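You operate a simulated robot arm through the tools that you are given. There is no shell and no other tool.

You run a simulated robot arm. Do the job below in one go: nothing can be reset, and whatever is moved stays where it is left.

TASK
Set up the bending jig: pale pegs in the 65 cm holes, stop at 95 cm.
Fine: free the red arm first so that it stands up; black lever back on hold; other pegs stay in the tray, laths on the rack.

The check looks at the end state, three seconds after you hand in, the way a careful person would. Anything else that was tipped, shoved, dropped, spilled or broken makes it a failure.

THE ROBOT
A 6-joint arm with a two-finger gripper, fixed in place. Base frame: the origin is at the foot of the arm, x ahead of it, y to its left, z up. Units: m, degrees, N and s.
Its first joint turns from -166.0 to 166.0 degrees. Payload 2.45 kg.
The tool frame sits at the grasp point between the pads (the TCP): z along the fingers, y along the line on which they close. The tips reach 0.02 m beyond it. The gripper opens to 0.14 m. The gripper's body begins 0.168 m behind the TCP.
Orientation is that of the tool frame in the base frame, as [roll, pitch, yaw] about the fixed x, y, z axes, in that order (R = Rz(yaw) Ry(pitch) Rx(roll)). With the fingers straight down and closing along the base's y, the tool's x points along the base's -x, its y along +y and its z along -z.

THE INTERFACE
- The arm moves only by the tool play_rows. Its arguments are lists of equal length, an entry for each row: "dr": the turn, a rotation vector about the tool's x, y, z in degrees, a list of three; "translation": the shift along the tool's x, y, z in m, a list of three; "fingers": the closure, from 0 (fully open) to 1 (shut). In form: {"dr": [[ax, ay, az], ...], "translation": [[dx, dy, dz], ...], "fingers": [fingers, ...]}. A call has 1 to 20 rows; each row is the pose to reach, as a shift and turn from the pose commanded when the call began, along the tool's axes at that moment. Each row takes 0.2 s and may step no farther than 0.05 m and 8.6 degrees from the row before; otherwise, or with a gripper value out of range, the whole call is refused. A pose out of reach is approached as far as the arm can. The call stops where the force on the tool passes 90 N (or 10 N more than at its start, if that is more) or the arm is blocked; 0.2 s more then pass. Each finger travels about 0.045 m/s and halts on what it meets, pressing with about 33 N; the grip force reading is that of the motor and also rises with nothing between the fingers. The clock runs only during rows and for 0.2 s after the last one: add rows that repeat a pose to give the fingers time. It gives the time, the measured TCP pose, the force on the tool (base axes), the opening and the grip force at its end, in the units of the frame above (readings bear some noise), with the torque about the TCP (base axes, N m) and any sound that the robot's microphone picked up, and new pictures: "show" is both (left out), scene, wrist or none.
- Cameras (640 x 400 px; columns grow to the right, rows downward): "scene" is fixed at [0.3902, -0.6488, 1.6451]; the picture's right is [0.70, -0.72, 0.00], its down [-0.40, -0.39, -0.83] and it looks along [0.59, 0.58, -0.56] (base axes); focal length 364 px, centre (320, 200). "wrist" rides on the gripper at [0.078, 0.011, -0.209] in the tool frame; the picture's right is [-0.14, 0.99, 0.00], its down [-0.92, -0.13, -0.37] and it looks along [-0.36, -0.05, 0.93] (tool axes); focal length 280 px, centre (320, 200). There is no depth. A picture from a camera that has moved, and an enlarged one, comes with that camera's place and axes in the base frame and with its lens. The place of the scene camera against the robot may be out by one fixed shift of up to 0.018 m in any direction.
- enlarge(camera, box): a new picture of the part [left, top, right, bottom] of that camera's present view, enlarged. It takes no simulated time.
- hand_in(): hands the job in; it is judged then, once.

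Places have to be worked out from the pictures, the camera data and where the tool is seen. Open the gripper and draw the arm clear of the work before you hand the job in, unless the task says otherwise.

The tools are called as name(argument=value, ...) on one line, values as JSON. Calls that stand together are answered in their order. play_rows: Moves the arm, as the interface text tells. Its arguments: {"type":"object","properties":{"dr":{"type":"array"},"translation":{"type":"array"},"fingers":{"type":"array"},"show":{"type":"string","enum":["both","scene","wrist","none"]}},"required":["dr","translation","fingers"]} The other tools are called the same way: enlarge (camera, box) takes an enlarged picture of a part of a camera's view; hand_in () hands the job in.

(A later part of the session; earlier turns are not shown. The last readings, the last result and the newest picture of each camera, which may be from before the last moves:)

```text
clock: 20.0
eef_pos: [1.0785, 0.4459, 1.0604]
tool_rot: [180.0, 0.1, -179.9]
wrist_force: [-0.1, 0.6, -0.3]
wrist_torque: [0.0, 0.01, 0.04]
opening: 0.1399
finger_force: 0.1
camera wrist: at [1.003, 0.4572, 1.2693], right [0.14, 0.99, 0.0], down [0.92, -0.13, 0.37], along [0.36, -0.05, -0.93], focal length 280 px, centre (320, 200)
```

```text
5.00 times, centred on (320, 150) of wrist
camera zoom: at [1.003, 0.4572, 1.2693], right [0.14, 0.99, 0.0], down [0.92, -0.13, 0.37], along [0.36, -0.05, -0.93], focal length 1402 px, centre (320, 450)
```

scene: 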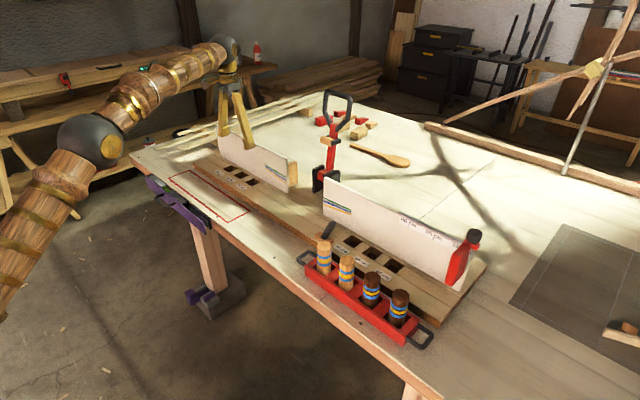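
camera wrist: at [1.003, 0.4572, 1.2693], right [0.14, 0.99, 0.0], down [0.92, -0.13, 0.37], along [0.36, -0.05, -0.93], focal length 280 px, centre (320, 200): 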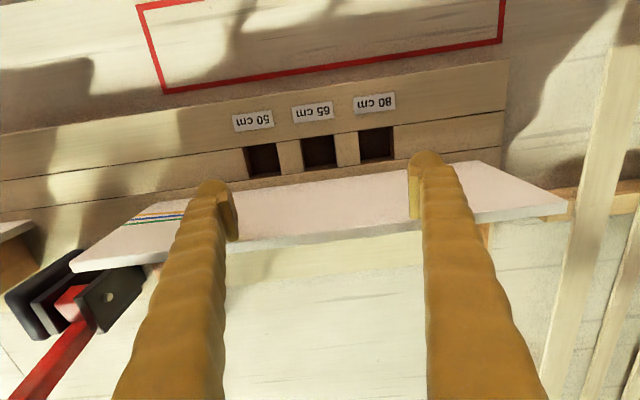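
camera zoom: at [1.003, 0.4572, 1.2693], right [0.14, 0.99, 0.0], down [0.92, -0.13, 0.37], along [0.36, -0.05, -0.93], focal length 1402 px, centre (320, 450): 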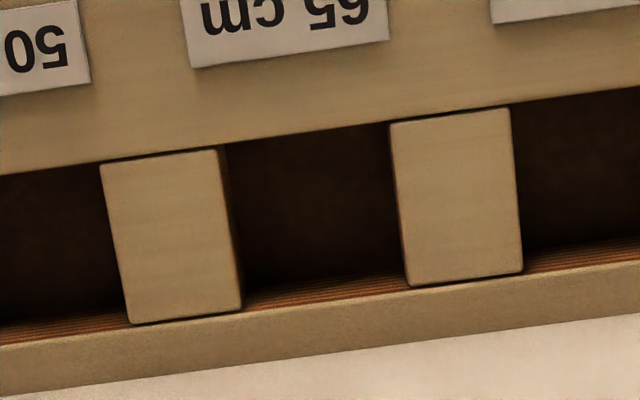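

The refined 65L centre is (1.0785, 0.445), and the opening is about 0.044 × 0.041 for a 0.038 peg. I'll swing back at a safe radius to above the first pale peg near (0.931, -0.150), with the fingers half open.

play_rows(dr=[[0, 0, 0], [0, 0, 0], [0, 0, 0], [0, 0, 0], [0, 0, 0], [0, 0, 0], [0, 0, 0], [0, 0, 0], [0, 0, 0], [0, 0, 0], [0, 0, 0], [0, 0, 0], [0, 0, 0], [0, 0, 0], [0, 0, 0], [0, 0, 0], [0, 0, 0], [0, 0, 0], [0, 0, 0], [0, 0, 0]], translation=[[0, 0, -0.04], [0.025, 0, -0.08], [0.055, -0.02, -0.11], [0.095, -0.04, -0.12], [0.13, -0.07, -0.12], [0.147, -0.11, -0.12], [0.147, -0.155, -0.12], [0.147, -0.2, -0.12], [0.147, -0.245, -0.12], [0.147, -0.29, -0.12], [0.147, -0.335, -0.12], [0.147, -0.38, -0.12], [0.147, -0.425, -0.12], [0.147, -0.47, -0.12], [0.147, -0.515, -0.12], [0.147, -0.56, -0.12], [0.147, -0.595, -0.12], [0.147, -0.595, -0.09], [0.147, -0.595, -0.06], [0.147, -0.595, -0.06]], fingers=[0, 0, 0, 0, 0, 0, 0, 0, 0, 0, 0.5, 0.5, 0.5, 0.5, 0.5, 0.5, 0.5, 0.5, 0.5, 0.5])

```text
clock: 24.2
eef_pos: [0.931, -0.152, 1.1186]
tool_rot: [179.9, 0.0, 180.0]
wrist_force: [-0.2, -0.8, 0.3]
wrist_torque: [-0.01, -0.01, 0.0]
opening: 0.0697
finger_force: 0.0
camera wrist: at [0.8536, -0.1408, 1.3265], right [0.14, 0.99, 0.0], down [0.92, -0.13, 0.37], along [0.36, -0.05, -0.93], focal length 280 px, centre (320, 200)
```

scene: 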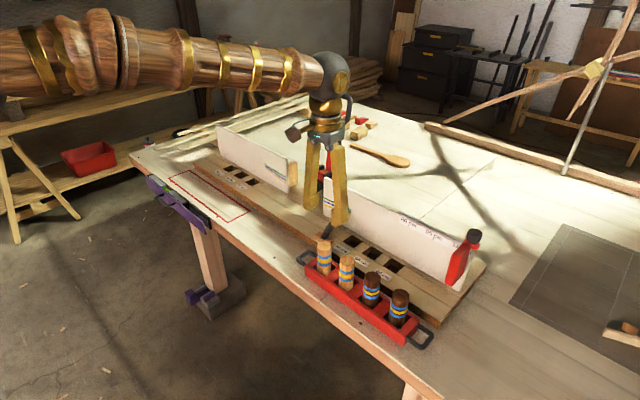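
wrist: 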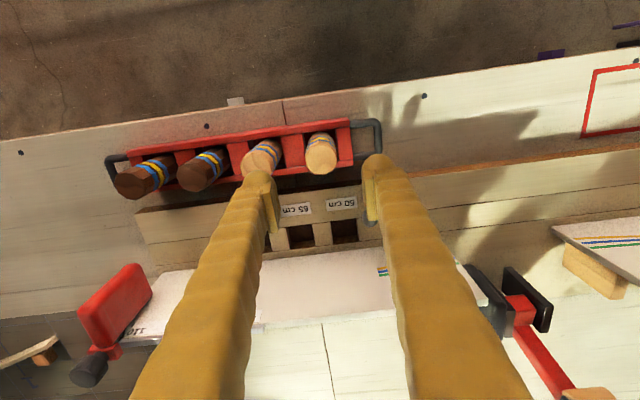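

enlarge(camera="wrist", box=[230, 100, 400, 210])

enlarge(camera="wrist", box=[100, 110, 400, 230])

enlarge(camera="wrist", box=[60, 240, 220, 400])

```text
3.64 times, centred on (315, 155) of wrist
camera zoom: at [0.8536, -0.1408, 1.3265], right [0.14, 0.99, 0.0], down [0.92, -0.13, 0.37], along [0.36, -0.05, -0.93], focal length 1020 px, centre (338, 364)
```

zoom: 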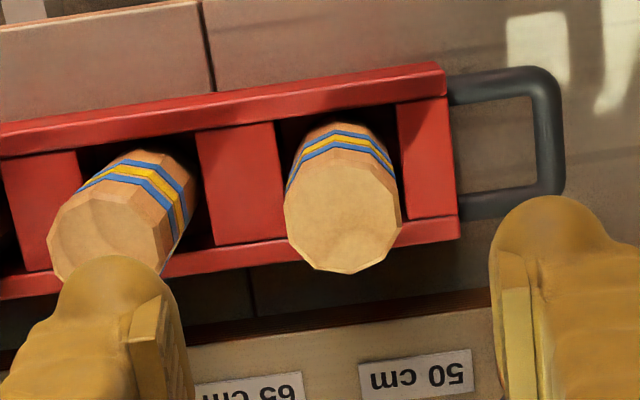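

```text
2.13 times, centred on (250, 170) of wrist
camera zoom: at [0.8536, -0.1408, 1.3265], right [0.14, 0.99, 0.0], down [0.92, -0.13, 0.37], along [0.36, -0.05, -0.93], focal length 598 px, centre (469, 264)
```

zoom: 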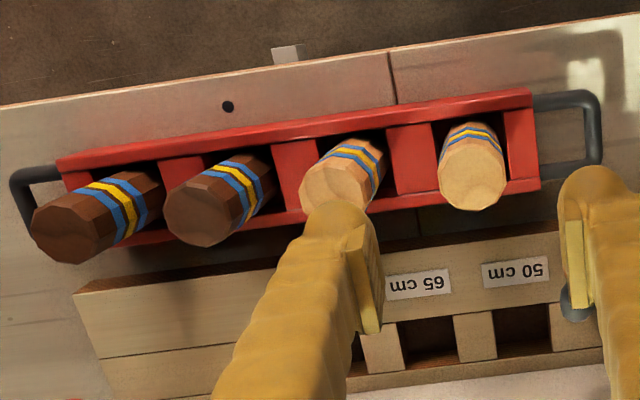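

```text
2.50 times, centred on (140, 320) of wrist
camera zoom: at [0.8536, -0.1408, 1.3265], right [0.14, 0.99, 0.0], down [0.92, -0.13, 0.37], along [0.36, -0.05, -0.93], focal length 701 px, centre (770, -100)
```

zoom: 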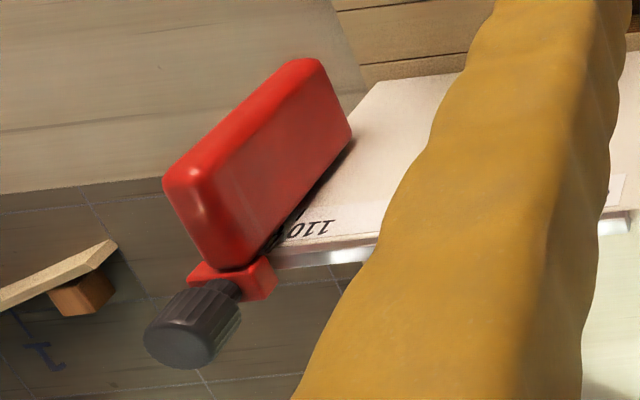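

Peg 1's axis comes out at (0.931, -0.150), the tray rim at z ≈ 0.92 and the peg top at ≈ 0.995. I'll narrow the fingers to clear the neighbouring peg, descend to TCP z ≈ 0.964, grip, and lift a little as a check.

play_rows(dr=[[0, 0, 0], [0, 0, 0], [0, 0, 0], [0, 0, 0], [0, 0, 0], [0, 0, 0], [0, 0, 0], [0, 0, 0], [0, 0, 0], [0, 0, 0], [0, 0, 0], [0, 0, 0], [0, 0, 0]], translation=[[0, 0.001, 0.03], [0, 0.001, 0.06], [0, 0.001, 0.09], [0, 0.001, 0.12], [0, 0.001, 0.14], [0, 0.001, 0.156], [0, 0.001, 0.156], [0, 0.001, 0.156], [0, 0.001, 0.156], [0, 0.001, 0.156], [0, 0.001, 0.156], [0, 0.001, 0.156], [0, 0.001, 0.156]], fingers=[0.6, 0.6, 0.6, 0.6, 0.6, 0.6, 0.6, 1, 1, 1, 1, 1, 1])

```text
clock: 27.0
eef_pos: [0.9326, -0.1494, 0.9636]
tool_rot: [180.0, 0.0, -180.0]
wrist_force: [-0.4, -0.4, -0.2]
wrist_torque: [0.0, 0.0, 0.0]
opening: 0.0387
finger_force: 33.1
camera wrist: at [0.8546, -0.1385, 1.1712], right [0.14, 0.99, 0.0], down [0.92, -0.13, 0.37], along [0.36, -0.05, -0.93], focal length 280 px, centre (320, 200)
```

scene: 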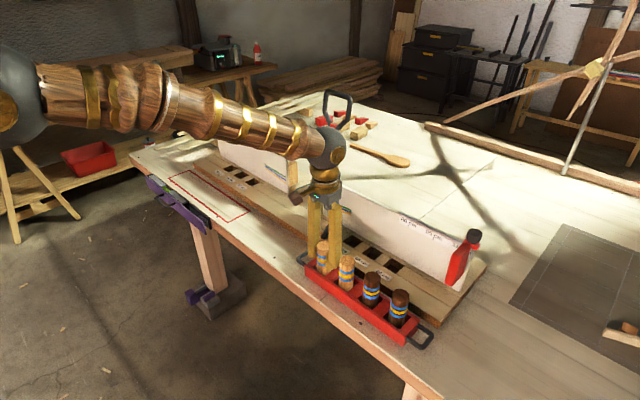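
wrist: 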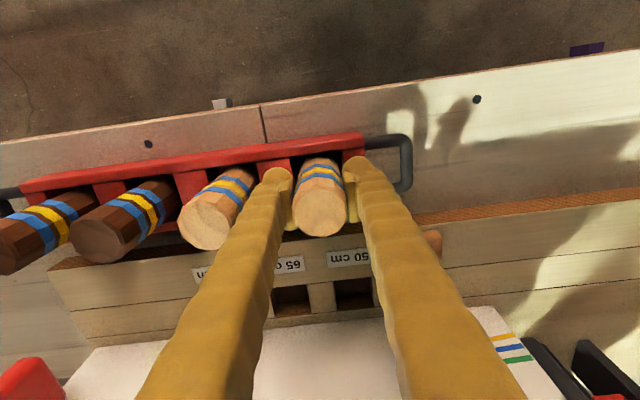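

The peg is gripped at a 0.0387 m opening. I'll lift it straight up clear of the tray and look.

play_rows(dr=[[0, 0, 0], [0, 0, 0], [0, 0, 0], [0, 0, 0], [0, 0, 0], [0, 0, 0], [0, 0, 0], [0, 0, 0]], translation=[[0, 0, -0.015], [0, 0, -0.04], [0, 0, -0.07], [0, 0, -0.1], [0, 0, -0.13], [0, 0, -0.16], [0, 0, -0.196], [0, 0, -0.196]], fingers=[1, 1, 1, 1, 1, 1, 1, 1])

```text
clock: 28.8
eef_pos: [0.9311, -0.1511, 1.1605]
tool_rot: [180.0, 0.0, -179.9]
wrist_force: [1.1, -0.1, -1.9]
wrist_torque: [-0.02, 0.0, 0.01]
opening: 0.0388
finger_force: 33.2
camera wrist: at [0.8532, -0.1399, 1.3685], right [0.14, 0.99, 0.0], down [0.92, -0.13, 0.37], along [0.36, -0.05, -0.93], focal length 280 px, centre (320, 200)
```

scene: 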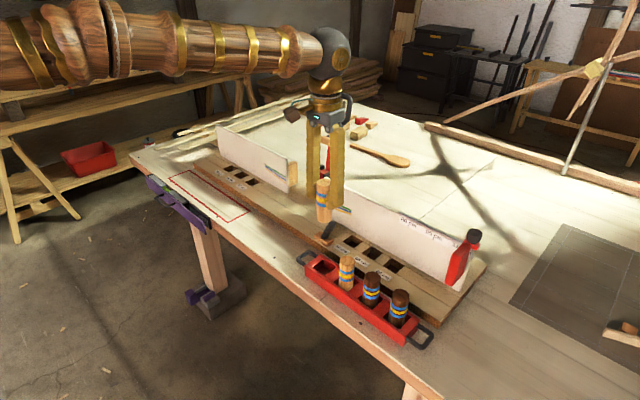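
wrist: 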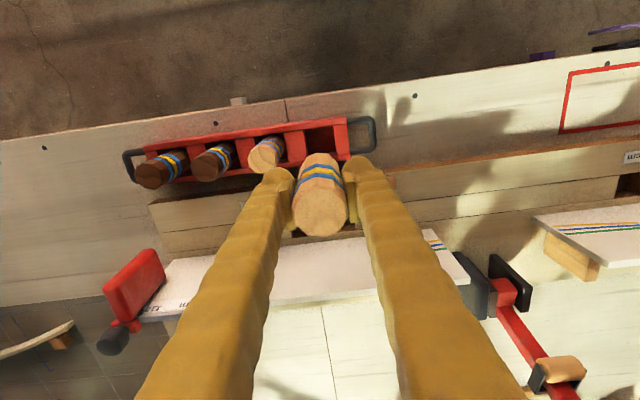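

The peg is held upright (about 1.9 N extra load). I'll zoom in to check its tilt and length.

enlarge(camera="scene", box=[280, 120, 380, 260])

enlarge(camera="wrist", box=[240, 110, 400, 260])

```text
2.86 times, centred on (330, 190) of scene
camera zoom: at [0.3902, -0.6488, 1.6451], right [0.7, -0.72, 0.0], down [-0.4, -0.39, -0.83], along [0.59, 0.58, -0.56], focal length 1040 px, centre (291, 229)
```

zoom: 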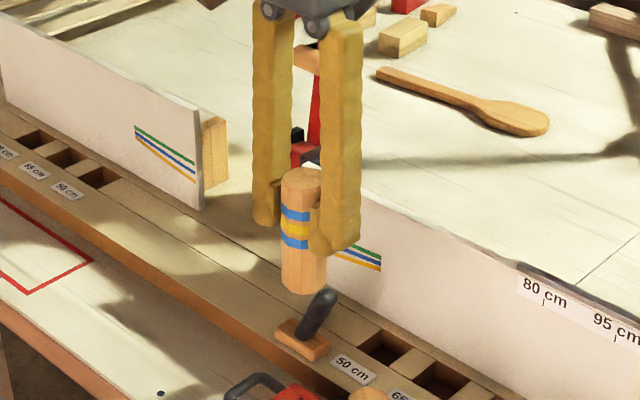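

```text
2.67 times, centred on (320, 185) of wrist
camera zoom: at [0.8532, -0.1399, 1.3685], right [0.14, 0.99, 0.0], down [0.92, -0.13, 0.37], along [0.36, -0.05, -0.93], focal length 748 px, centre (320, 240)
```

zoom: 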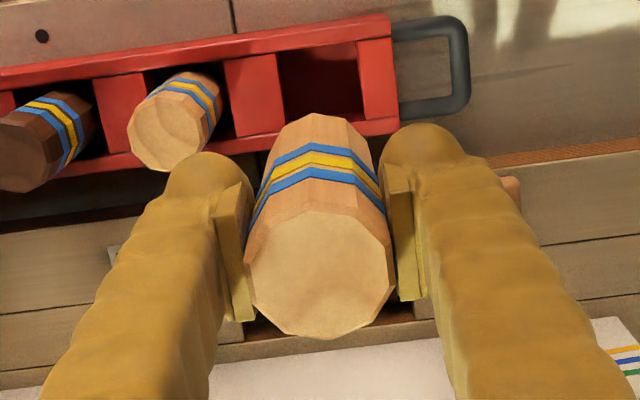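

The peg is vertical and centred on the TCP, with its bottom about 0.077 below it. I'll carry it at z = 1.16 to above the 65L hole.

play_rows(dr=[[0, 0, 0], [0, 0, 0], [0, 0, 0], [0, 0, 0], [0, 0, 0], [0, 0, 0], [0, 0, 0], [0, 0, 0], [0, 0, 0], [0, 0, 0], [0, 0, 0], [0, 0, 0], [0, 0, 0], [0, 0, 0], [0, 0, 0], [0, 0, 0], [0, 0, 0], [0, 0, 0], [0, 0, 0], [0, 0, 0]], translation=[[0, 0.03, 0], [0, 0.07, 0], [0, 0.11, 0], [0, 0.15, 0], [0, 0.19, 0], [0, 0.23, 0], [0, 0.27, 0], [0, 0.31, 0], [0, 0.35, 0], [0, 0.39, 0], [0, 0.43, 0], [0, 0.47, 0], [0, 0.51, 0], [0, 0.55, 0], [-0.02, 0.58, 0], [-0.055, 0.594, 0], [-0.09, 0.5945, 0], [-0.125, 0.5945, 0], [-0.147, 0.5945, 0], [-0.147, 0.5945, 0]], fingers=[1, 1, 1, 1, 1, 1, 1, 1, 1, 1, 1, 1, 1, 1, 1, 1, 1, 1, 1, 1])

```text
clock: 33.0
eef_pos: [1.0644, 0.4388, 1.1531]
tool_rot: [-180.0, 0.0, 180.0]
wrist_force: [0.4, 0.6, -1.3]
wrist_torque: [0.04, -0.02, 0.01]
opening: 0.0383
finger_force: 33.4
out of reach, approached as far as the arm can: row 19, 20
camera wrist: at [0.9863, 0.4493, 1.362], right [0.14, 0.99, 0.0], down [0.92, -0.13, 0.37], along [0.36, -0.05, -0.93], focal length 280 px, centre (320, 200)
```

scene: 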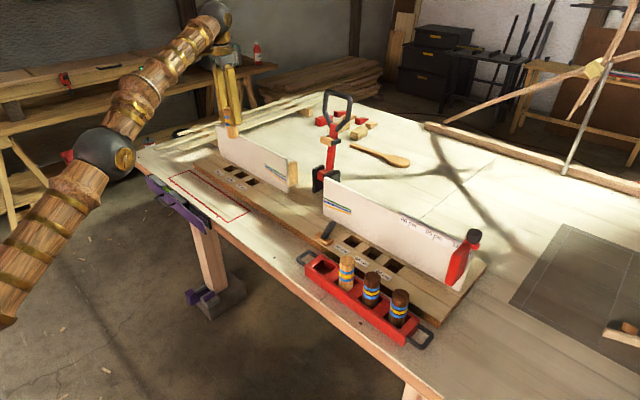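
wrist: 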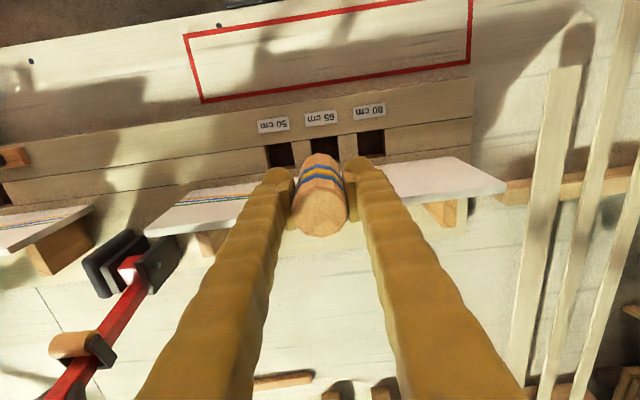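

At z = 1.16 the arm fell slightly short of the hole, though it was reachable at z = 1.06. I'll lower to about 1.09 in place and read the pose.

play_rows(dr=[[0, 0, 0], [0, 0, 0], [0, 0, 0], [0, 0, 0]], translation=[[0, 0, 0.02], [0, 0, 0.045], [0, 0, 0.07], [0, 0, 0.07]], fingers=[1, 1, 1, 1])

```text
clock: 34.0
eef_pos: [1.0648, 0.4389, 1.0837]
tool_rot: [-179.9, 0.0, 180.0]
wrist_force: [0.1, 0.3, -0.4]
wrist_torque: [-0.01, 0.04, -0.03]
opening: 0.0383
finger_force: 32.8
camera wrist: at [0.987, 0.4499, 1.292], right [0.14, 0.99, 0.0], down [0.92, -0.13, 0.37], along [0.36, -0.05, -0.93], focal length 280 px, centre (320, 200)
```

scene: 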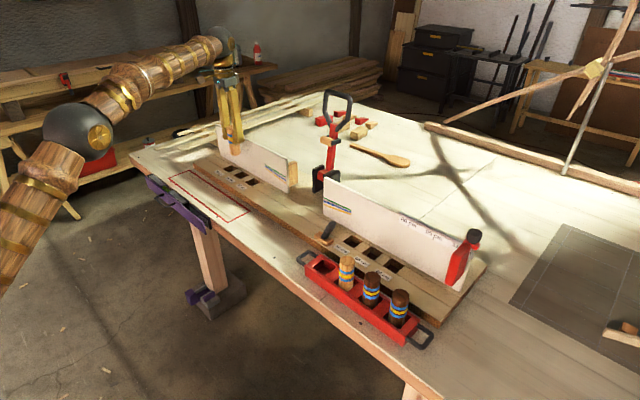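
wrist: 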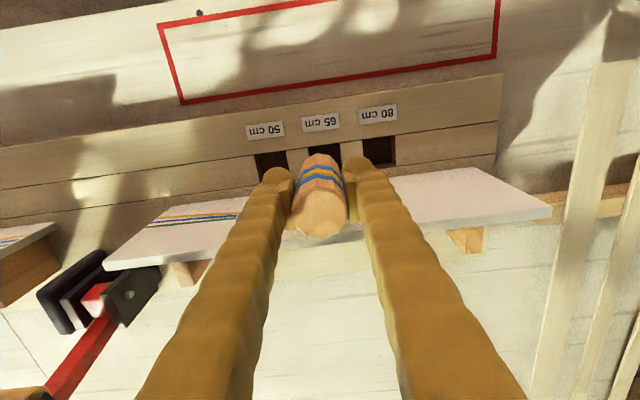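

The command base was clipped to where the arm actually stopped, so I need +0.0135 in x and +0.006 in y. I'll correct that while lowering to TCP z ≈ 1.01, which puts the peg bottom about 2 cm above the board, then look.

play_rows(dr=[[0, 0, 0], [0, 0, 0], [0, 0, 0], [0, 0, 0]], translation=[[-0.007, 0.003, 0.02], [-0.0137, 0.006, 0.04], [-0.0137, 0.006, 0.07], [-0.0137, 0.006, 0.07]], fingers=[1, 1, 1, 1])

enlarge(camera="wrist", box=[240, 100, 400, 260])

enlarge(camera="scene", box=[190, 110, 290, 220])

```text
clock: 35.0
eef_pos: [1.08, 0.4448, 1.0124]
tool_rot: [180.0, 0.0, 180.0]
wrist_force: [0.4, 0.0, -1.3]
wrist_torque: [0.02, -0.01, -0.02]
opening: 0.0385
finger_force: 33.0
camera wrist: at [1.0011, 0.4558, 1.221], right [0.14, 0.99, 0.0], down [0.92, -0.13, 0.37], along [0.37, -0.05, -0.93], focal length 280 px, centre (320, 200)
```

scene: 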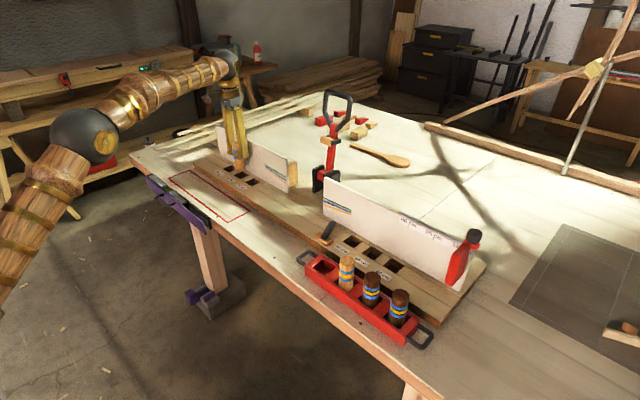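
wrist: 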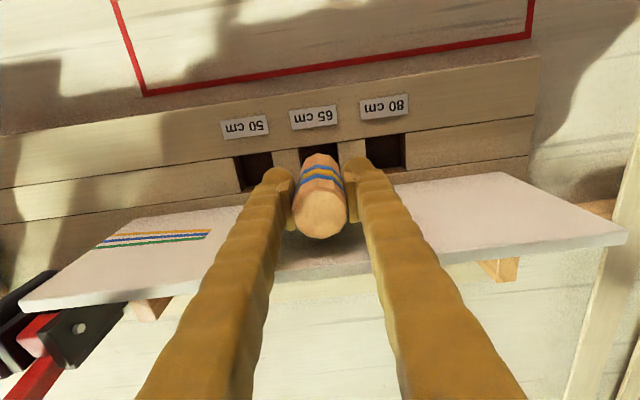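

```text
2.50 times, centred on (320, 180) of wrist
camera zoom: at [1.0011, 0.4558, 1.221], right [0.14, 0.99, 0.0], down [0.92, -0.13, 0.37], along [0.37, -0.05, -0.93], focal length 701 px, centre (320, 250)
```

zoom: 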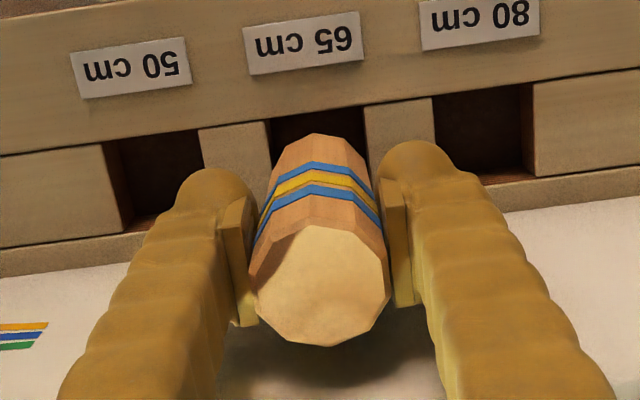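

```text
3.64 times, centred on (240, 165) of scene
camera zoom: at [0.3902, -0.6488, 1.6451], right [0.7, -0.72, 0.0], down [-0.4, -0.39, -0.83], along [0.59, 0.58, -0.56], focal length 1324 px, centre (611, 327)
```

zoom: 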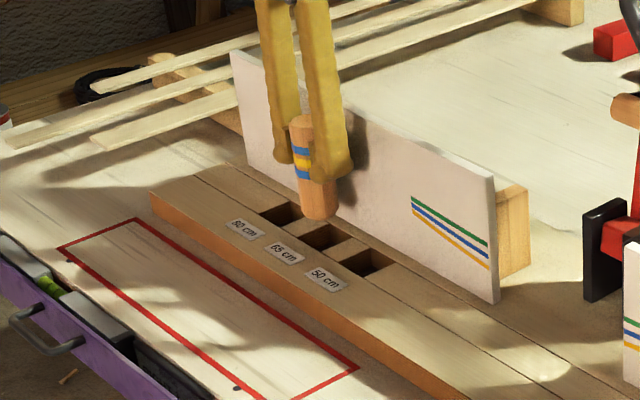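

The peg hangs directly over the 65L hole with its bottom near z ≈ 0.935. I'll lower it in 5 mm steps so it enters the hole, and check the force.

play_rows(dr=[[0, 0, 0], [0, 0, 0], [0, 0, 0], [0, 0, 0], [0, 0, 0], [0, 0, 0], [0, 0, 0]], translation=[[0.0005, 0, 0.005], [0.0005, 0, 0.01], [0.0005, 0, 0.015], [0.0005, 0, 0.02], [0.0005, 0, 0.025], [0.0005, 0, 0.03], [0.0005, 0, 0.034]], fingers=[1, 1, 1, 1, 1, 1, 1])

enlarge(camera="scene", box=[190, 110, 290, 220])

enlarge(camera="wrist", box=[240, 100, 400, 260])

```text
clock: 36.6
eef_pos: [1.0777, 0.4443, 0.9798]
tool_rot: [-180.0, -0.1, -180.0]
wrist_force: [-0.9, -0.1, -1.1]
wrist_torque: [0.0, -0.02, 0.0]
opening: 0.0385
finger_force: 33.0
camera wrist: at [1.0007, 0.4552, 1.1875], right [0.14, 0.99, 0.0], down [0.92, -0.13, 0.37], along [0.37, -0.05, -0.93], focal length 280 px, centre (320, 200)
```

scene: 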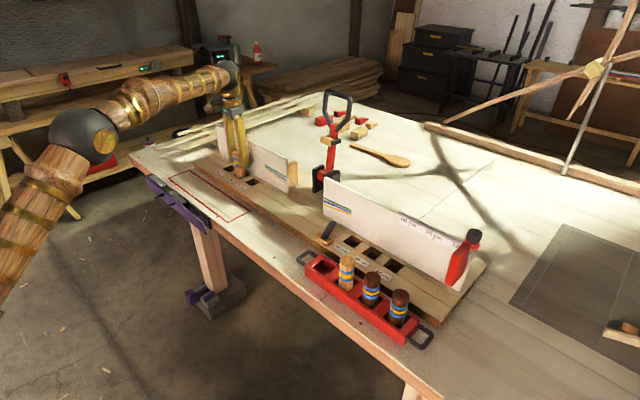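
wrist: 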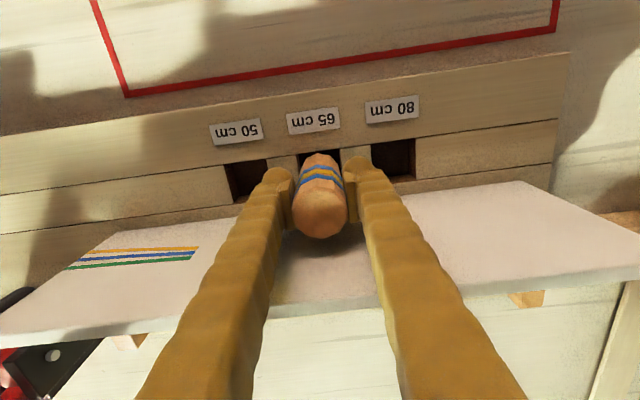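

```text
3.64 times, centred on (240, 165) of scene
camera zoom: at [0.3902, -0.6488, 1.6451], right [0.7, -0.72, 0.0], down [-0.4, -0.39, -0.83], along [0.59, 0.58, -0.56], focal length 1324 px, centre (611, 327)
```

zoom: 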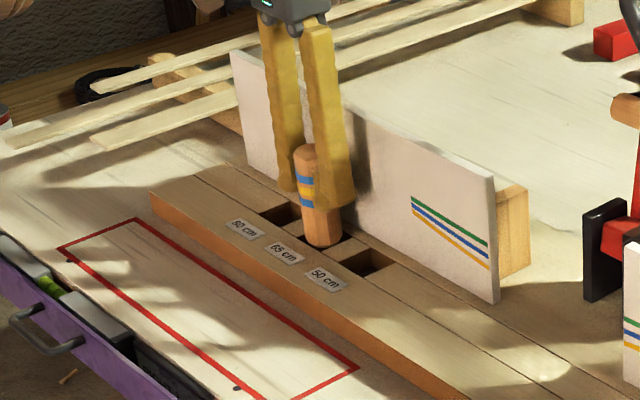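

```text
2.50 times, centred on (320, 180) of wrist
camera zoom: at [1.0007, 0.4552, 1.1875], right [0.14, 0.99, 0.0], down [0.92, -0.13, 0.37], along [0.37, -0.05, -0.93], focal length 701 px, centre (320, 250)
```

zoom: 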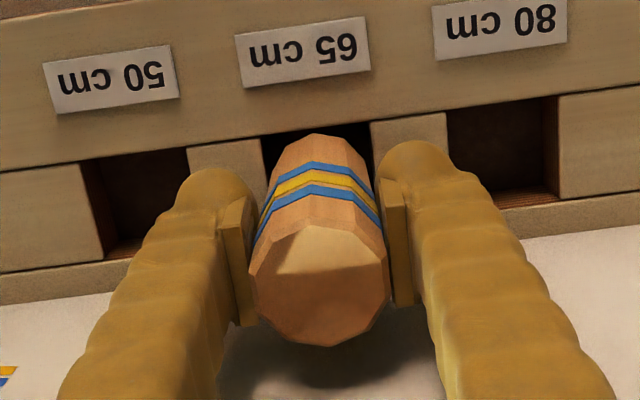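

No contact force so far, and the peg is entering the hole. I'll continue down in 3 mm steps toward the expected floor near TCP z ≈ 0.96.

play_rows(dr=[[0, 0, 0], [0, 0, 0], [0, 0, 0], [0, 0, 0], [0, 0, 0], [0, 0, 0]], translation=[[0, 0.0005, 0.003], [0, 0.0005, 0.006], [0, 0.0005, 0.009], [0, 0.0005, 0.012], [0, 0.0005, 0.015], [0, 0.0005, 0.018]], fingers=[1, 1, 1, 1, 1, 1])

enlarge(camera="scene", box=[190, 110, 290, 220])

```text
clock: 38.0
eef_pos: [1.0784, 0.4448, 0.9615]
tool_rot: [-179.9, 0.0, -179.9]
wrist_force: [-0.3, -0.3, -1.1]
wrist_torque: [-0.01, -0.02, 0.03]
opening: 0.0382
finger_force: 32.8
camera wrist: at [1.001, 0.4551, 1.1692], right [0.14, 0.99, 0.0], down [0.92, -0.13, 0.37], along [0.37, -0.05, -0.93], focal length 280 px, centre (320, 200)
```

scene: 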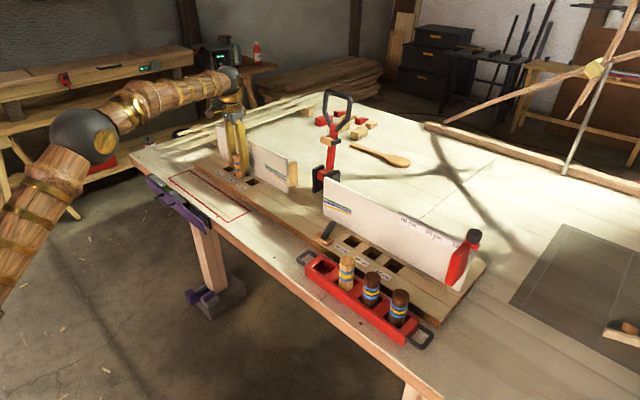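
wrist: 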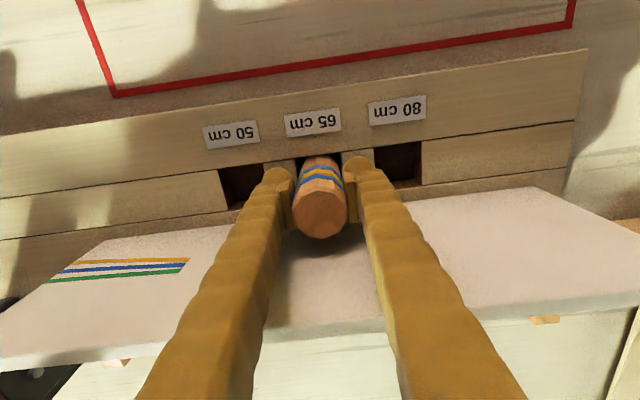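

```text
3.64 times, centred on (240, 165) of scene
camera zoom: at [0.3902, -0.6488, 1.6451], right [0.7, -0.72, 0.0], down [-0.4, -0.39, -0.83], along [0.59, 0.58, -0.56], focal length 1324 px, centre (611, 327)
```

zoom: 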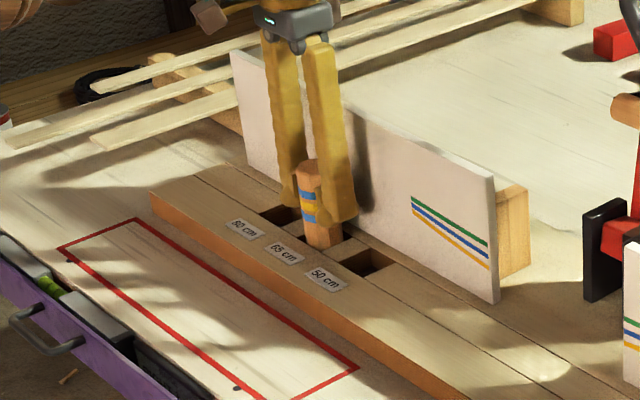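

The peg is well inside the hole and still not touching the floor. I'll go on in 1.5 mm steps until I feel contact.

play_rows(dr=[[0, 0, 0], [0, 0, 0], [0, 0, 0], [0, 0, 0], [0, 0, 0], [0, 0, 0]], translation=[[0, 0, 0.0015], [0, 0, 0.003], [0, 0, 0.0045], [0, 0, 0.006], [0, 0, 0.0075], [0, 0, 0.0075]], fingers=[1, 1, 1, 1, 1, 1], show="none")

```text
clock: 39.4
eef_pos: [1.0781, 0.4456, 0.9536]
tool_rot: [-179.9, 0.2, 179.9]
wrist_force: [2.6, -0.6, 33.9]
wrist_torque: [-0.14, -0.14, 0.01]
opening: 0.0383
finger_force: 32.4
```

The force rose to 34 N, so the peg is seated on the hole floor. I'll ease off 1.5 mm, open the fingers evenly, and rise straight up.

play_rows(dr=[[0, 0, 0], [0, 0, 0], [0, 0, 0], [0, 0, 0], [0, 0, 0], [0, 0, 0], [0, 0, 0], [0, 0, 0], [0, 0, 0], [0, 0, 0]], translation=[[0, 0, -0.0015], [0, 0, -0.0015], [0, 0, -0.0015], [0, 0, -0.0015], [0, 0, -0.0015], [0, 0, -0.02], [0, 0, -0.04], [0, 0, -0.06], [0, 0, -0.085], [0, 0, -0.085]], fingers=[1, 0.5, 0.5, 0.5, 0.5, 0.5, 0.5, 0.5, 0.5, 0.5])

enlarge(camera="scene", box=[190, 110, 290, 220])

enlarge(camera="wrist", box=[230, 90, 410, 230])

```text
clock: 41.6
eef_pos: [1.0787, 0.4469, 1.0375]
tool_rot: [180.0, 0.0, 180.0]
wrist_force: [0.1, -0.3, 0.5]
wrist_torque: [0.01, 0.03, 0.0]
opening: 0.0702
finger_force: 0.1
camera wrist: at [1.0002, 0.4576, 1.2472], right [0.14, 0.99, 0.0], down [0.92, -0.13, 0.37], along [0.36, -0.05, -0.93], focal length 280 px, centre (320, 200)
```

scene: 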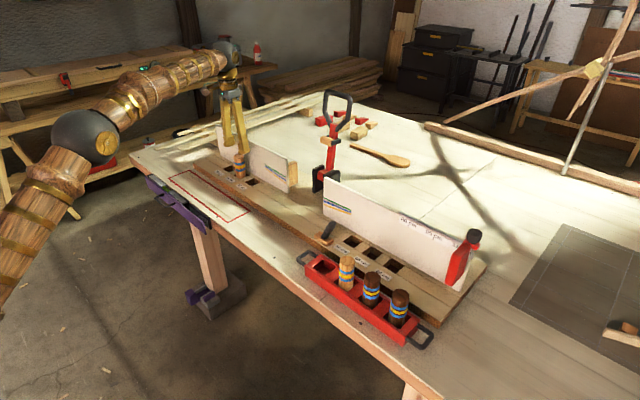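
wrist: 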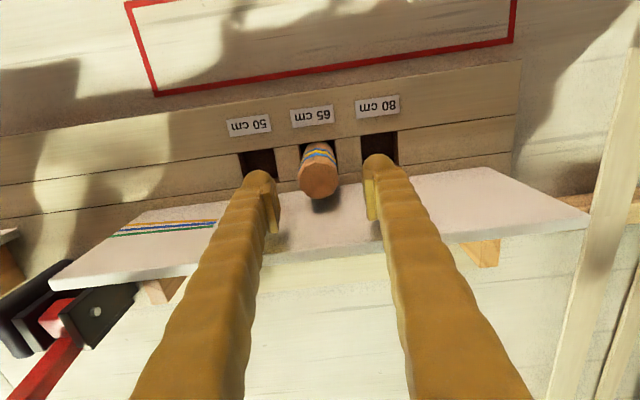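

```text
3.64 times, centred on (240, 165) of scene
camera zoom: at [0.3902, -0.6488, 1.6451], right [0.7, -0.72, 0.0], down [-0.4, -0.39, -0.83], along [0.59, 0.58, -0.56], focal length 1324 px, centre (611, 327)
```

zoom: 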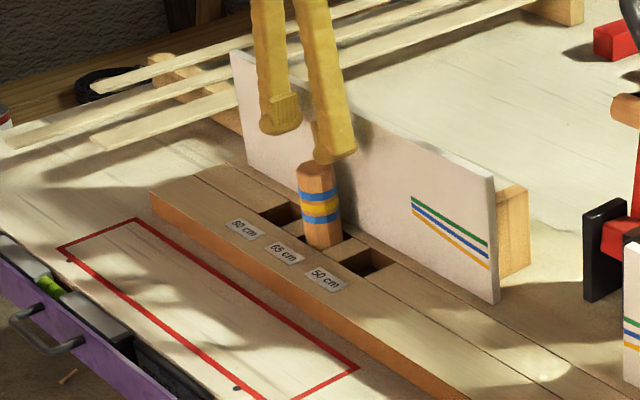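

```text
2.86 times, centred on (320, 160) of wrist
camera zoom: at [1.0002, 0.4576, 1.2472], right [0.14, 0.99, 0.0], down [0.92, -0.13, 0.37], along [0.36, -0.05, -0.93], focal length 801 px, centre (320, 314)
```

zoom: 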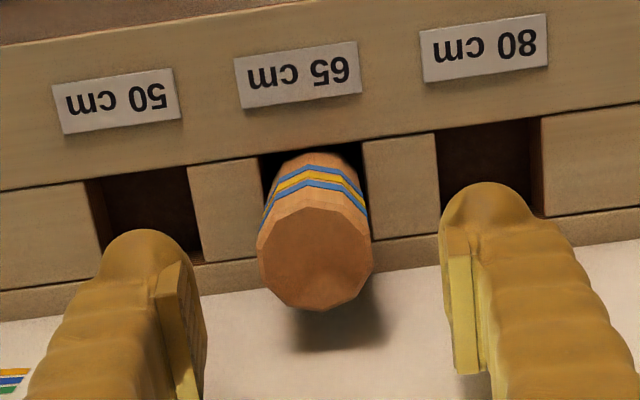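

The first pale peg stands squarely in 65L. I'll return to the tray at a safe height above the second pale peg near (0.931, -0.229) and look down on it.

play_rows(dr=[[0, 0, 0], [0, 0, 0], [0, 0, 0], [0, 0, 0], [0, 0, 0], [0, 0, 0], [0, 0, 0], [0, 0, 0], [0, 0, 0], [0, 0, 0], [0, 0, 0], [0, 0, 0], [0, 0, 0], [0, 0, 0], [0, 0, 0], [0, 0, 0], [0, 0, 0], [0, 0, 0], [0, 0, 0], [0, 0, 0]], translation=[[0, 0, -0.04], [0.03, 0, -0.075], [0.065, -0.01, -0.1], [0.105, -0.03, -0.11], [0.14, -0.06, -0.11], [0.1475, -0.105, -0.11], [0.1475, -0.15, -0.11], [0.1475, -0.195, -0.11], [0.1475, -0.24, -0.11], [0.1475, -0.285, -0.11], [0.1475, -0.33, -0.11], [0.1475, -0.375, -0.11], [0.1475, -0.42, -0.11], [0.1475, -0.465, -0.11], [0.1475, -0.51, -0.11], [0.1475, -0.555, -0.11], [0.1475, -0.6, -0.11], [0.1475, -0.645, -0.11], [0.1475, -0.6745, -0.11], [0.1475, -0.6745, -0.085]], fingers=[0.5, 0.5, 0.5, 0.5, 0.5, 0.5, 0.5, 0.5, 0.5, 0.5, 0.5, 0.5, 0.5, 0.5, 0.5, 0.5, 0.5, 0.5, 0.5, 0.5])

enlarge(camera="wrist", box=[220, 90, 420, 210])

enlarge(camera="scene", box=[190, 90, 350, 220])

```text
clock: 45.8
eef_pos: [0.9315, -0.2279, 1.1246]
tool_rot: [-180.0, 0.1, -180.0]
wrist_force: [-0.2, 1.1, 0.3]
wrist_torque: [-0.02, -0.01, 0.0]
opening: 0.07
finger_force: 0.1
camera wrist: at [0.8541, -0.2181, 1.3323], right [0.14, 0.99, 0.0], down [0.92, -0.13, 0.37], along [0.37, -0.05, -0.93], focal length 280 px, centre (320, 200)
```

scene: 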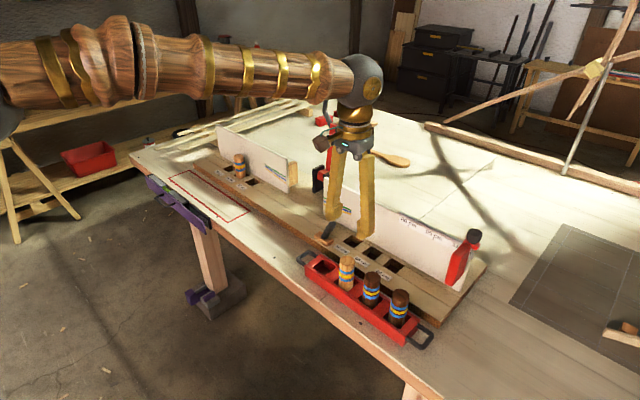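
wrist: 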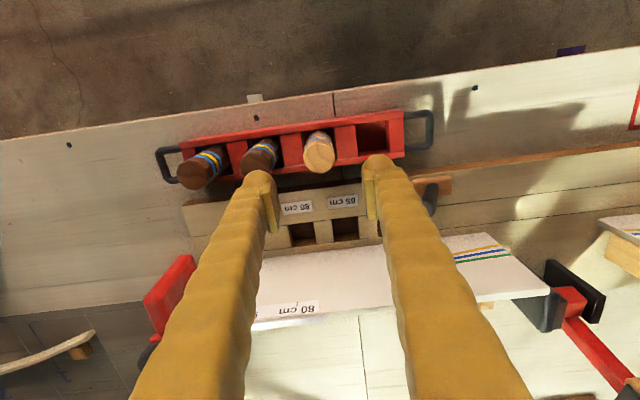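

```text
3.20 times, centred on (320, 150) of wrist
camera zoom: at [0.8541, -0.2181, 1.3323], right [0.14, 0.99, 0.0], down [0.92, -0.13, 0.37], along [0.37, -0.05, -0.93], focal length 897 px, centre (320, 360)
```

zoom: 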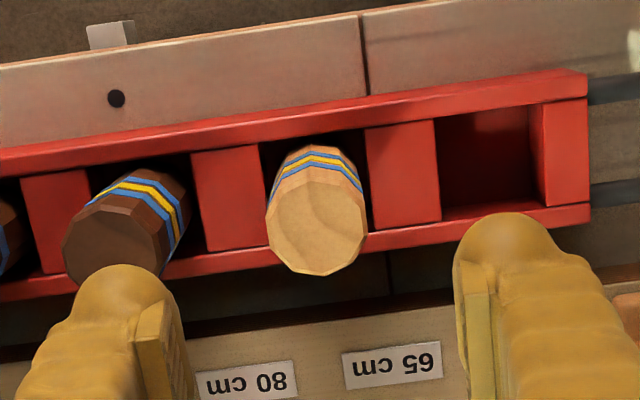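

```text
3.08 times, centred on (270, 155) of scene
camera zoom: at [0.3902, -0.6488, 1.6451], right [0.7, -0.72, 0.0], down [-0.4, -0.39, -0.83], along [0.59, 0.58, -0.56], focal length 1120 px, centre (474, 338)
```

zoom: 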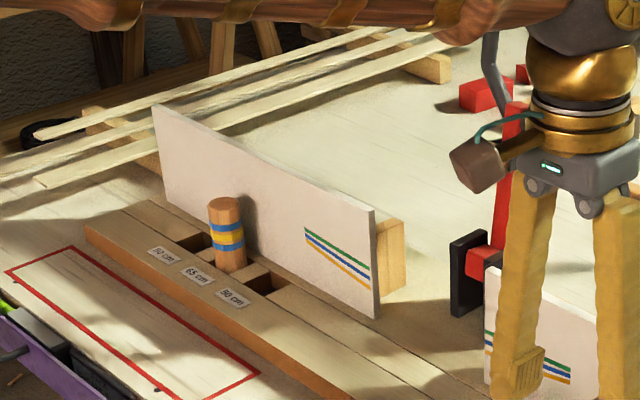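

Peg 2's axis reads (0.9317, -0.230). I'll narrow the fingers, go down and grip it as I did the first.

play_rows(dr=[[0, 0, 0], [0, 0, 0], [0, 0, 0], [0, 0, 0], [0, 0, 0], [0, 0, 0], [0, 0, 0], [0, 0, 0], [0, 0, 0], [0, 0, 0], [0, 0, 0], [0, 0, 0], [0, 0, 0]], translation=[[0, -0.001, 0.03], [0, -0.001, 0.06], [0, -0.001, 0.09], [0, -0.001, 0.12], [0, -0.001, 0.14], [0, -0.001, 0.1585], [0, -0.001, 0.1585], [0, -0.001, 0.1585], [0, -0.001, 0.1585], [0, -0.001, 0.1585], [0, -0.001, 0.1585], [0, -0.001, 0.1585], [0, -0.001, 0.1585]], fingers=[0.6, 0.6, 0.6, 0.6, 0.6, 0.6, 0.6, 1, 1, 1, 1, 1, 1])

enlarge(camera="wrist", box=[230, 110, 410, 260])

```text
clock: 48.6
eef_pos: [0.9315, -0.2305, 0.9645]
tool_rot: [-180.0, 0.0, 179.9]
wrist_force: [-0.6, -0.2, -0.5]
wrist_torque: [-0.01, -0.01, -0.01]
opening: 0.0383
finger_force: 32.9
camera wrist: at [0.8524, -0.2192, 1.1726], right [0.14, 0.99, 0.0], down [0.92, -0.13, 0.37], along [0.36, -0.05, -0.93], focal length 280 px, centre (320, 200)
```

scene: 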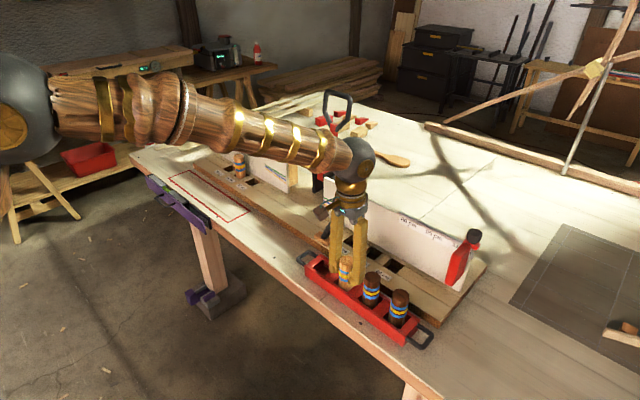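
wrist: 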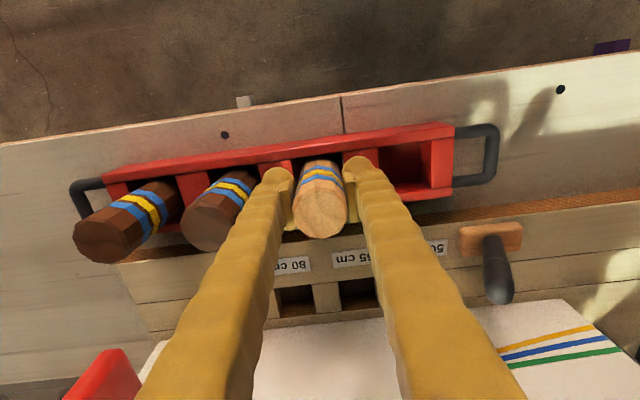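

```text
2.67 times, centred on (320, 185) of wrist
camera zoom: at [0.8524, -0.2192, 1.1726], right [0.14, 0.99, 0.0], down [0.92, -0.13, 0.37], along [0.36, -0.05, -0.93], focal length 748 px, centre (320, 240)
```

zoom: 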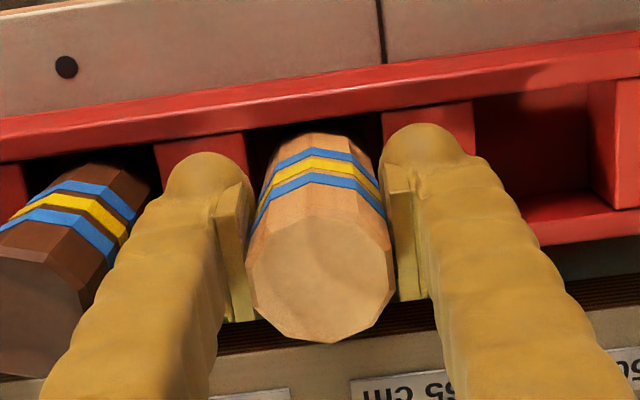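

The second peg is gripped at a 0.0383 m opening. I'll lift it clear, carry it over 65R, and stop with its bottom about 2 cm above the board.

play_rows(dr=[[0, 0, 0], [0, 0, 0], [0, 0, 0], [0, 0, 0], [0, 0, 0], [0, 0, 0], [0, 0, 0], [0, 0, 0], [0, 0, 0], [0, 0, 0], [0, 0, 0], [0, 0, 0], [0, 0, 0], [0, 0, 0], [0, 0, 0], [0, 0, 0]], translation=[[0, 0, -0.015], [0, 0, -0.04], [0, 0, -0.07], [0, 0, -0.1], [0, 0, -0.13], [0, 0, -0.156], [-0.02, 0.0055, -0.156], [-0.05, 0.0155, -0.156], [-0.08, 0.0255, -0.156], [-0.11, 0.0255, -0.156], [-0.135, 0.0255, -0.156], [-0.147, 0.0255, -0.156], [-0.147, 0.0255, -0.13], [-0.147, 0.0255, -0.1], [-0.147, 0.0255, -0.047], [-0.147, 0.0255, -0.047]], fingers=[1, 1, 1, 1, 1, 1, 1, 1, 1, 1, 1, 1, 1, 1, 1, 1])

```text
refused: row 15 steps farther than a row can; nothing moved
```

One row stepped 53 mm, so I'll split it and resend.

play_rows(dr=[[0, 0, 0], [0, 0, 0], [0, 0, 0], [0, 0, 0], [0, 0, 0], [0, 0, 0], [0, 0, 0], [0, 0, 0], [0, 0, 0], [0, 0, 0], [0, 0, 0], [0, 0, 0], [0, 0, 0], [0, 0, 0], [0, 0, 0], [0, 0, 0], [0, 0, 0]], translation=[[0, 0, -0.015], [0, 0, -0.04], [0, 0, -0.07], [0, 0, -0.1], [0, 0, -0.13], [0, 0, -0.156], [-0.02, 0.0055, -0.156], [-0.05, 0.0155, -0.156], [-0.08, 0.0255, -0.156], [-0.11, 0.0255, -0.156], [-0.135, 0.0255, -0.156], [-0.147, 0.0255, -0.156], [-0.147, 0.0255, -0.13], [-0.147, 0.0255, -0.1], [-0.147, 0.0255, -0.07], [-0.147, 0.0255, -0.047], [-0.147, 0.0255, -0.047]], fingers=[1, 1, 1, 1, 1, 1, 1, 1, 1, 1, 1, 1, 1, 1, 1, 1, 1])

enlarge(camera="wrist", box=[230, 90, 410, 260])

enlarge(camera="scene", box=[300, 160, 460, 300])

```text
clock: 52.2
eef_pos: [1.0759, -0.2033, 1.0131]
tool_rot: [-180.0, 0.0, -180.0]
wrist_force: [0.4, -0.6, -0.6]
wrist_torque: [0.01, 0.03, -0.02]
opening: 0.0383
finger_force: 33.1
camera wrist: at [0.9987, -0.1936, 1.2212], right [0.14, 0.99, 0.0], down [0.92, -0.13, 0.37], along [0.36, -0.05, -0.93], focal length 280 px, centre (320, 200)
```

scene: 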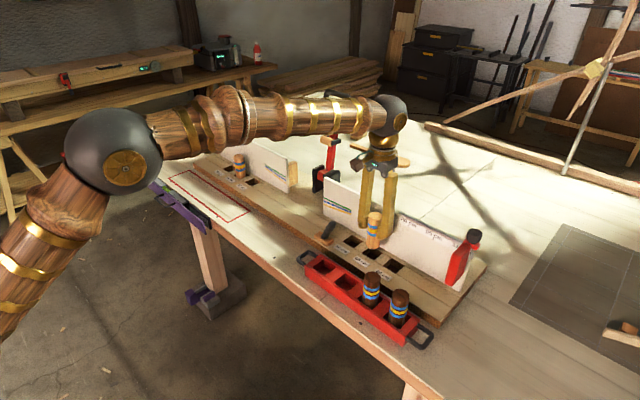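
wrist: 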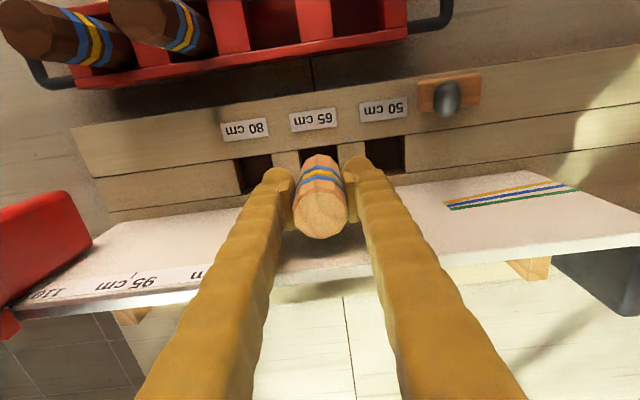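

```text
2.35 times, centred on (320, 175) of wrist
camera zoom: at [0.9987, -0.1936, 1.2212], right [0.14, 0.99, 0.0], down [0.92, -0.13, 0.37], along [0.36, -0.05, -0.93], focal length 660 px, centre (320, 259)
```

zoom: 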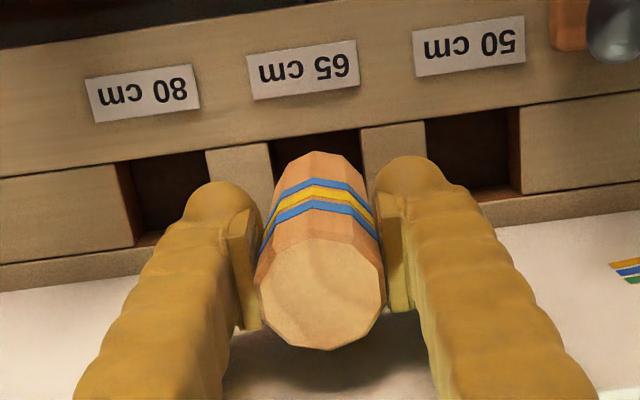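

```text
2.86 times, centred on (380, 230) of scene
camera zoom: at [0.3902, -0.6488, 1.6451], right [0.7, -0.72, 0.0], down [-0.4, -0.39, -0.83], along [0.59, 0.58, -0.56], focal length 1040 px, centre (149, 114)
```

zoom: 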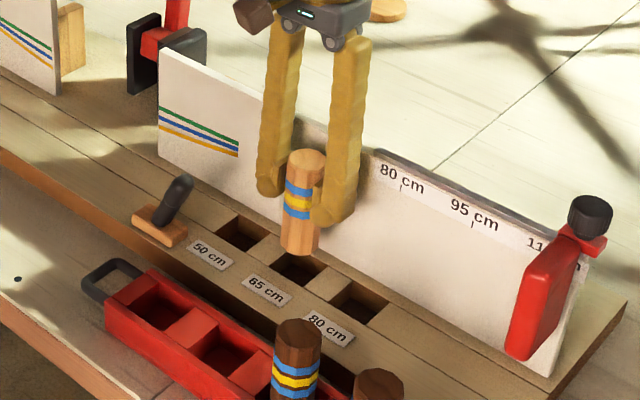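

The view matches the one I had over 65L before lowering, so the alignment is good. I'll lower in 5 mm steps into the hole and check the force.

play_rows(dr=[[0, 0, 0], [0, 0, 0], [0, 0, 0], [0, 0, 0], [0, 0, 0], [0, 0, 0], [0, 0, 0]], translation=[[-0.0005, 0, 0.005], [-0.0005, 0, 0.01], [-0.0005, 0, 0.015], [-0.0005, 0, 0.02], [-0.0005, 0, 0.025], [-0.0005, 0, 0.03], [-0.0005, 0, 0.034]], fingers=[1, 1, 1, 1, 1, 1, 1])

enlarge(camera="wrist", box=[230, 90, 410, 260])

enlarge(camera="scene", box=[330, 190, 430, 290])

```text
clock: 53.8
eef_pos: [1.0777, -0.2048, 0.9773]
tool_rot: [-180.0, 0.0, 179.9]
wrist_force: [0.8, -0.7, -1.2]
wrist_torque: [0.0, 0.02, -0.04]
opening: 0.0383
finger_force: 33.4
camera wrist: at [0.9996, -0.1941, 1.1864], right [0.14, 0.99, 0.0], down [0.92, -0.13, 0.37], along [0.37, -0.05, -0.93], focal length 280 px, centre (320, 200)
```

scene: 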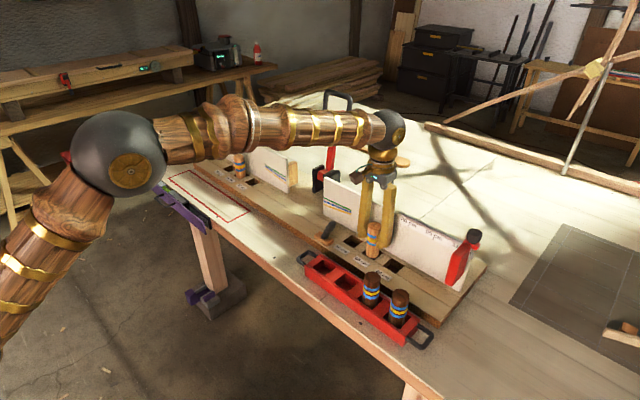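
wrist: 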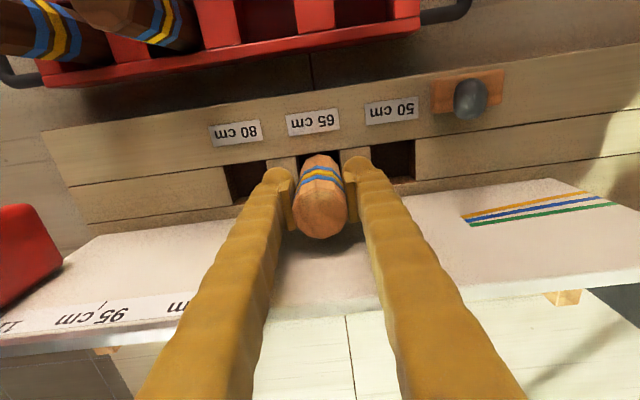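

```text
2.35 times, centred on (320, 175) of wrist
camera zoom: at [0.9996, -0.1941, 1.1864], right [0.14, 0.99, 0.0], down [0.92, -0.13, 0.37], along [0.37, -0.05, -0.93], focal length 660 px, centre (320, 259)
```

zoom: 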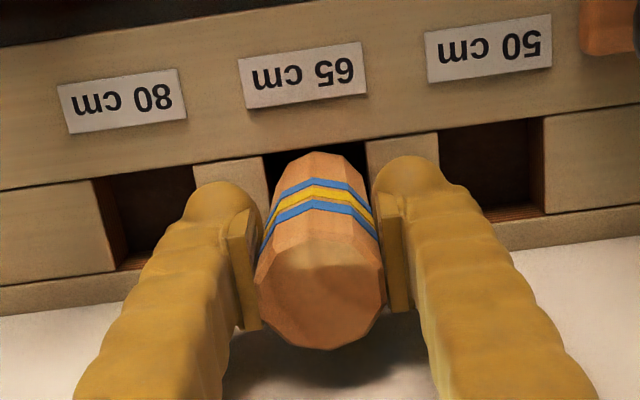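

```text
4.00 times, centred on (380, 240) of scene
camera zoom: at [0.3902, -0.6488, 1.6451], right [0.7, -0.72, 0.0], down [-0.4, -0.39, -0.83], along [0.59, 0.58, -0.56], focal length 1456 px, centre (80, 40)
```

zoom: 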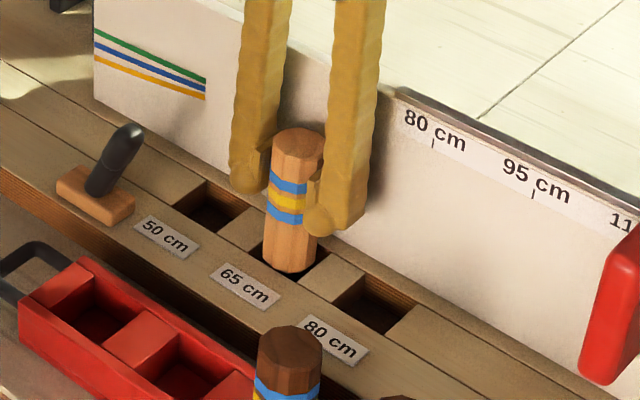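

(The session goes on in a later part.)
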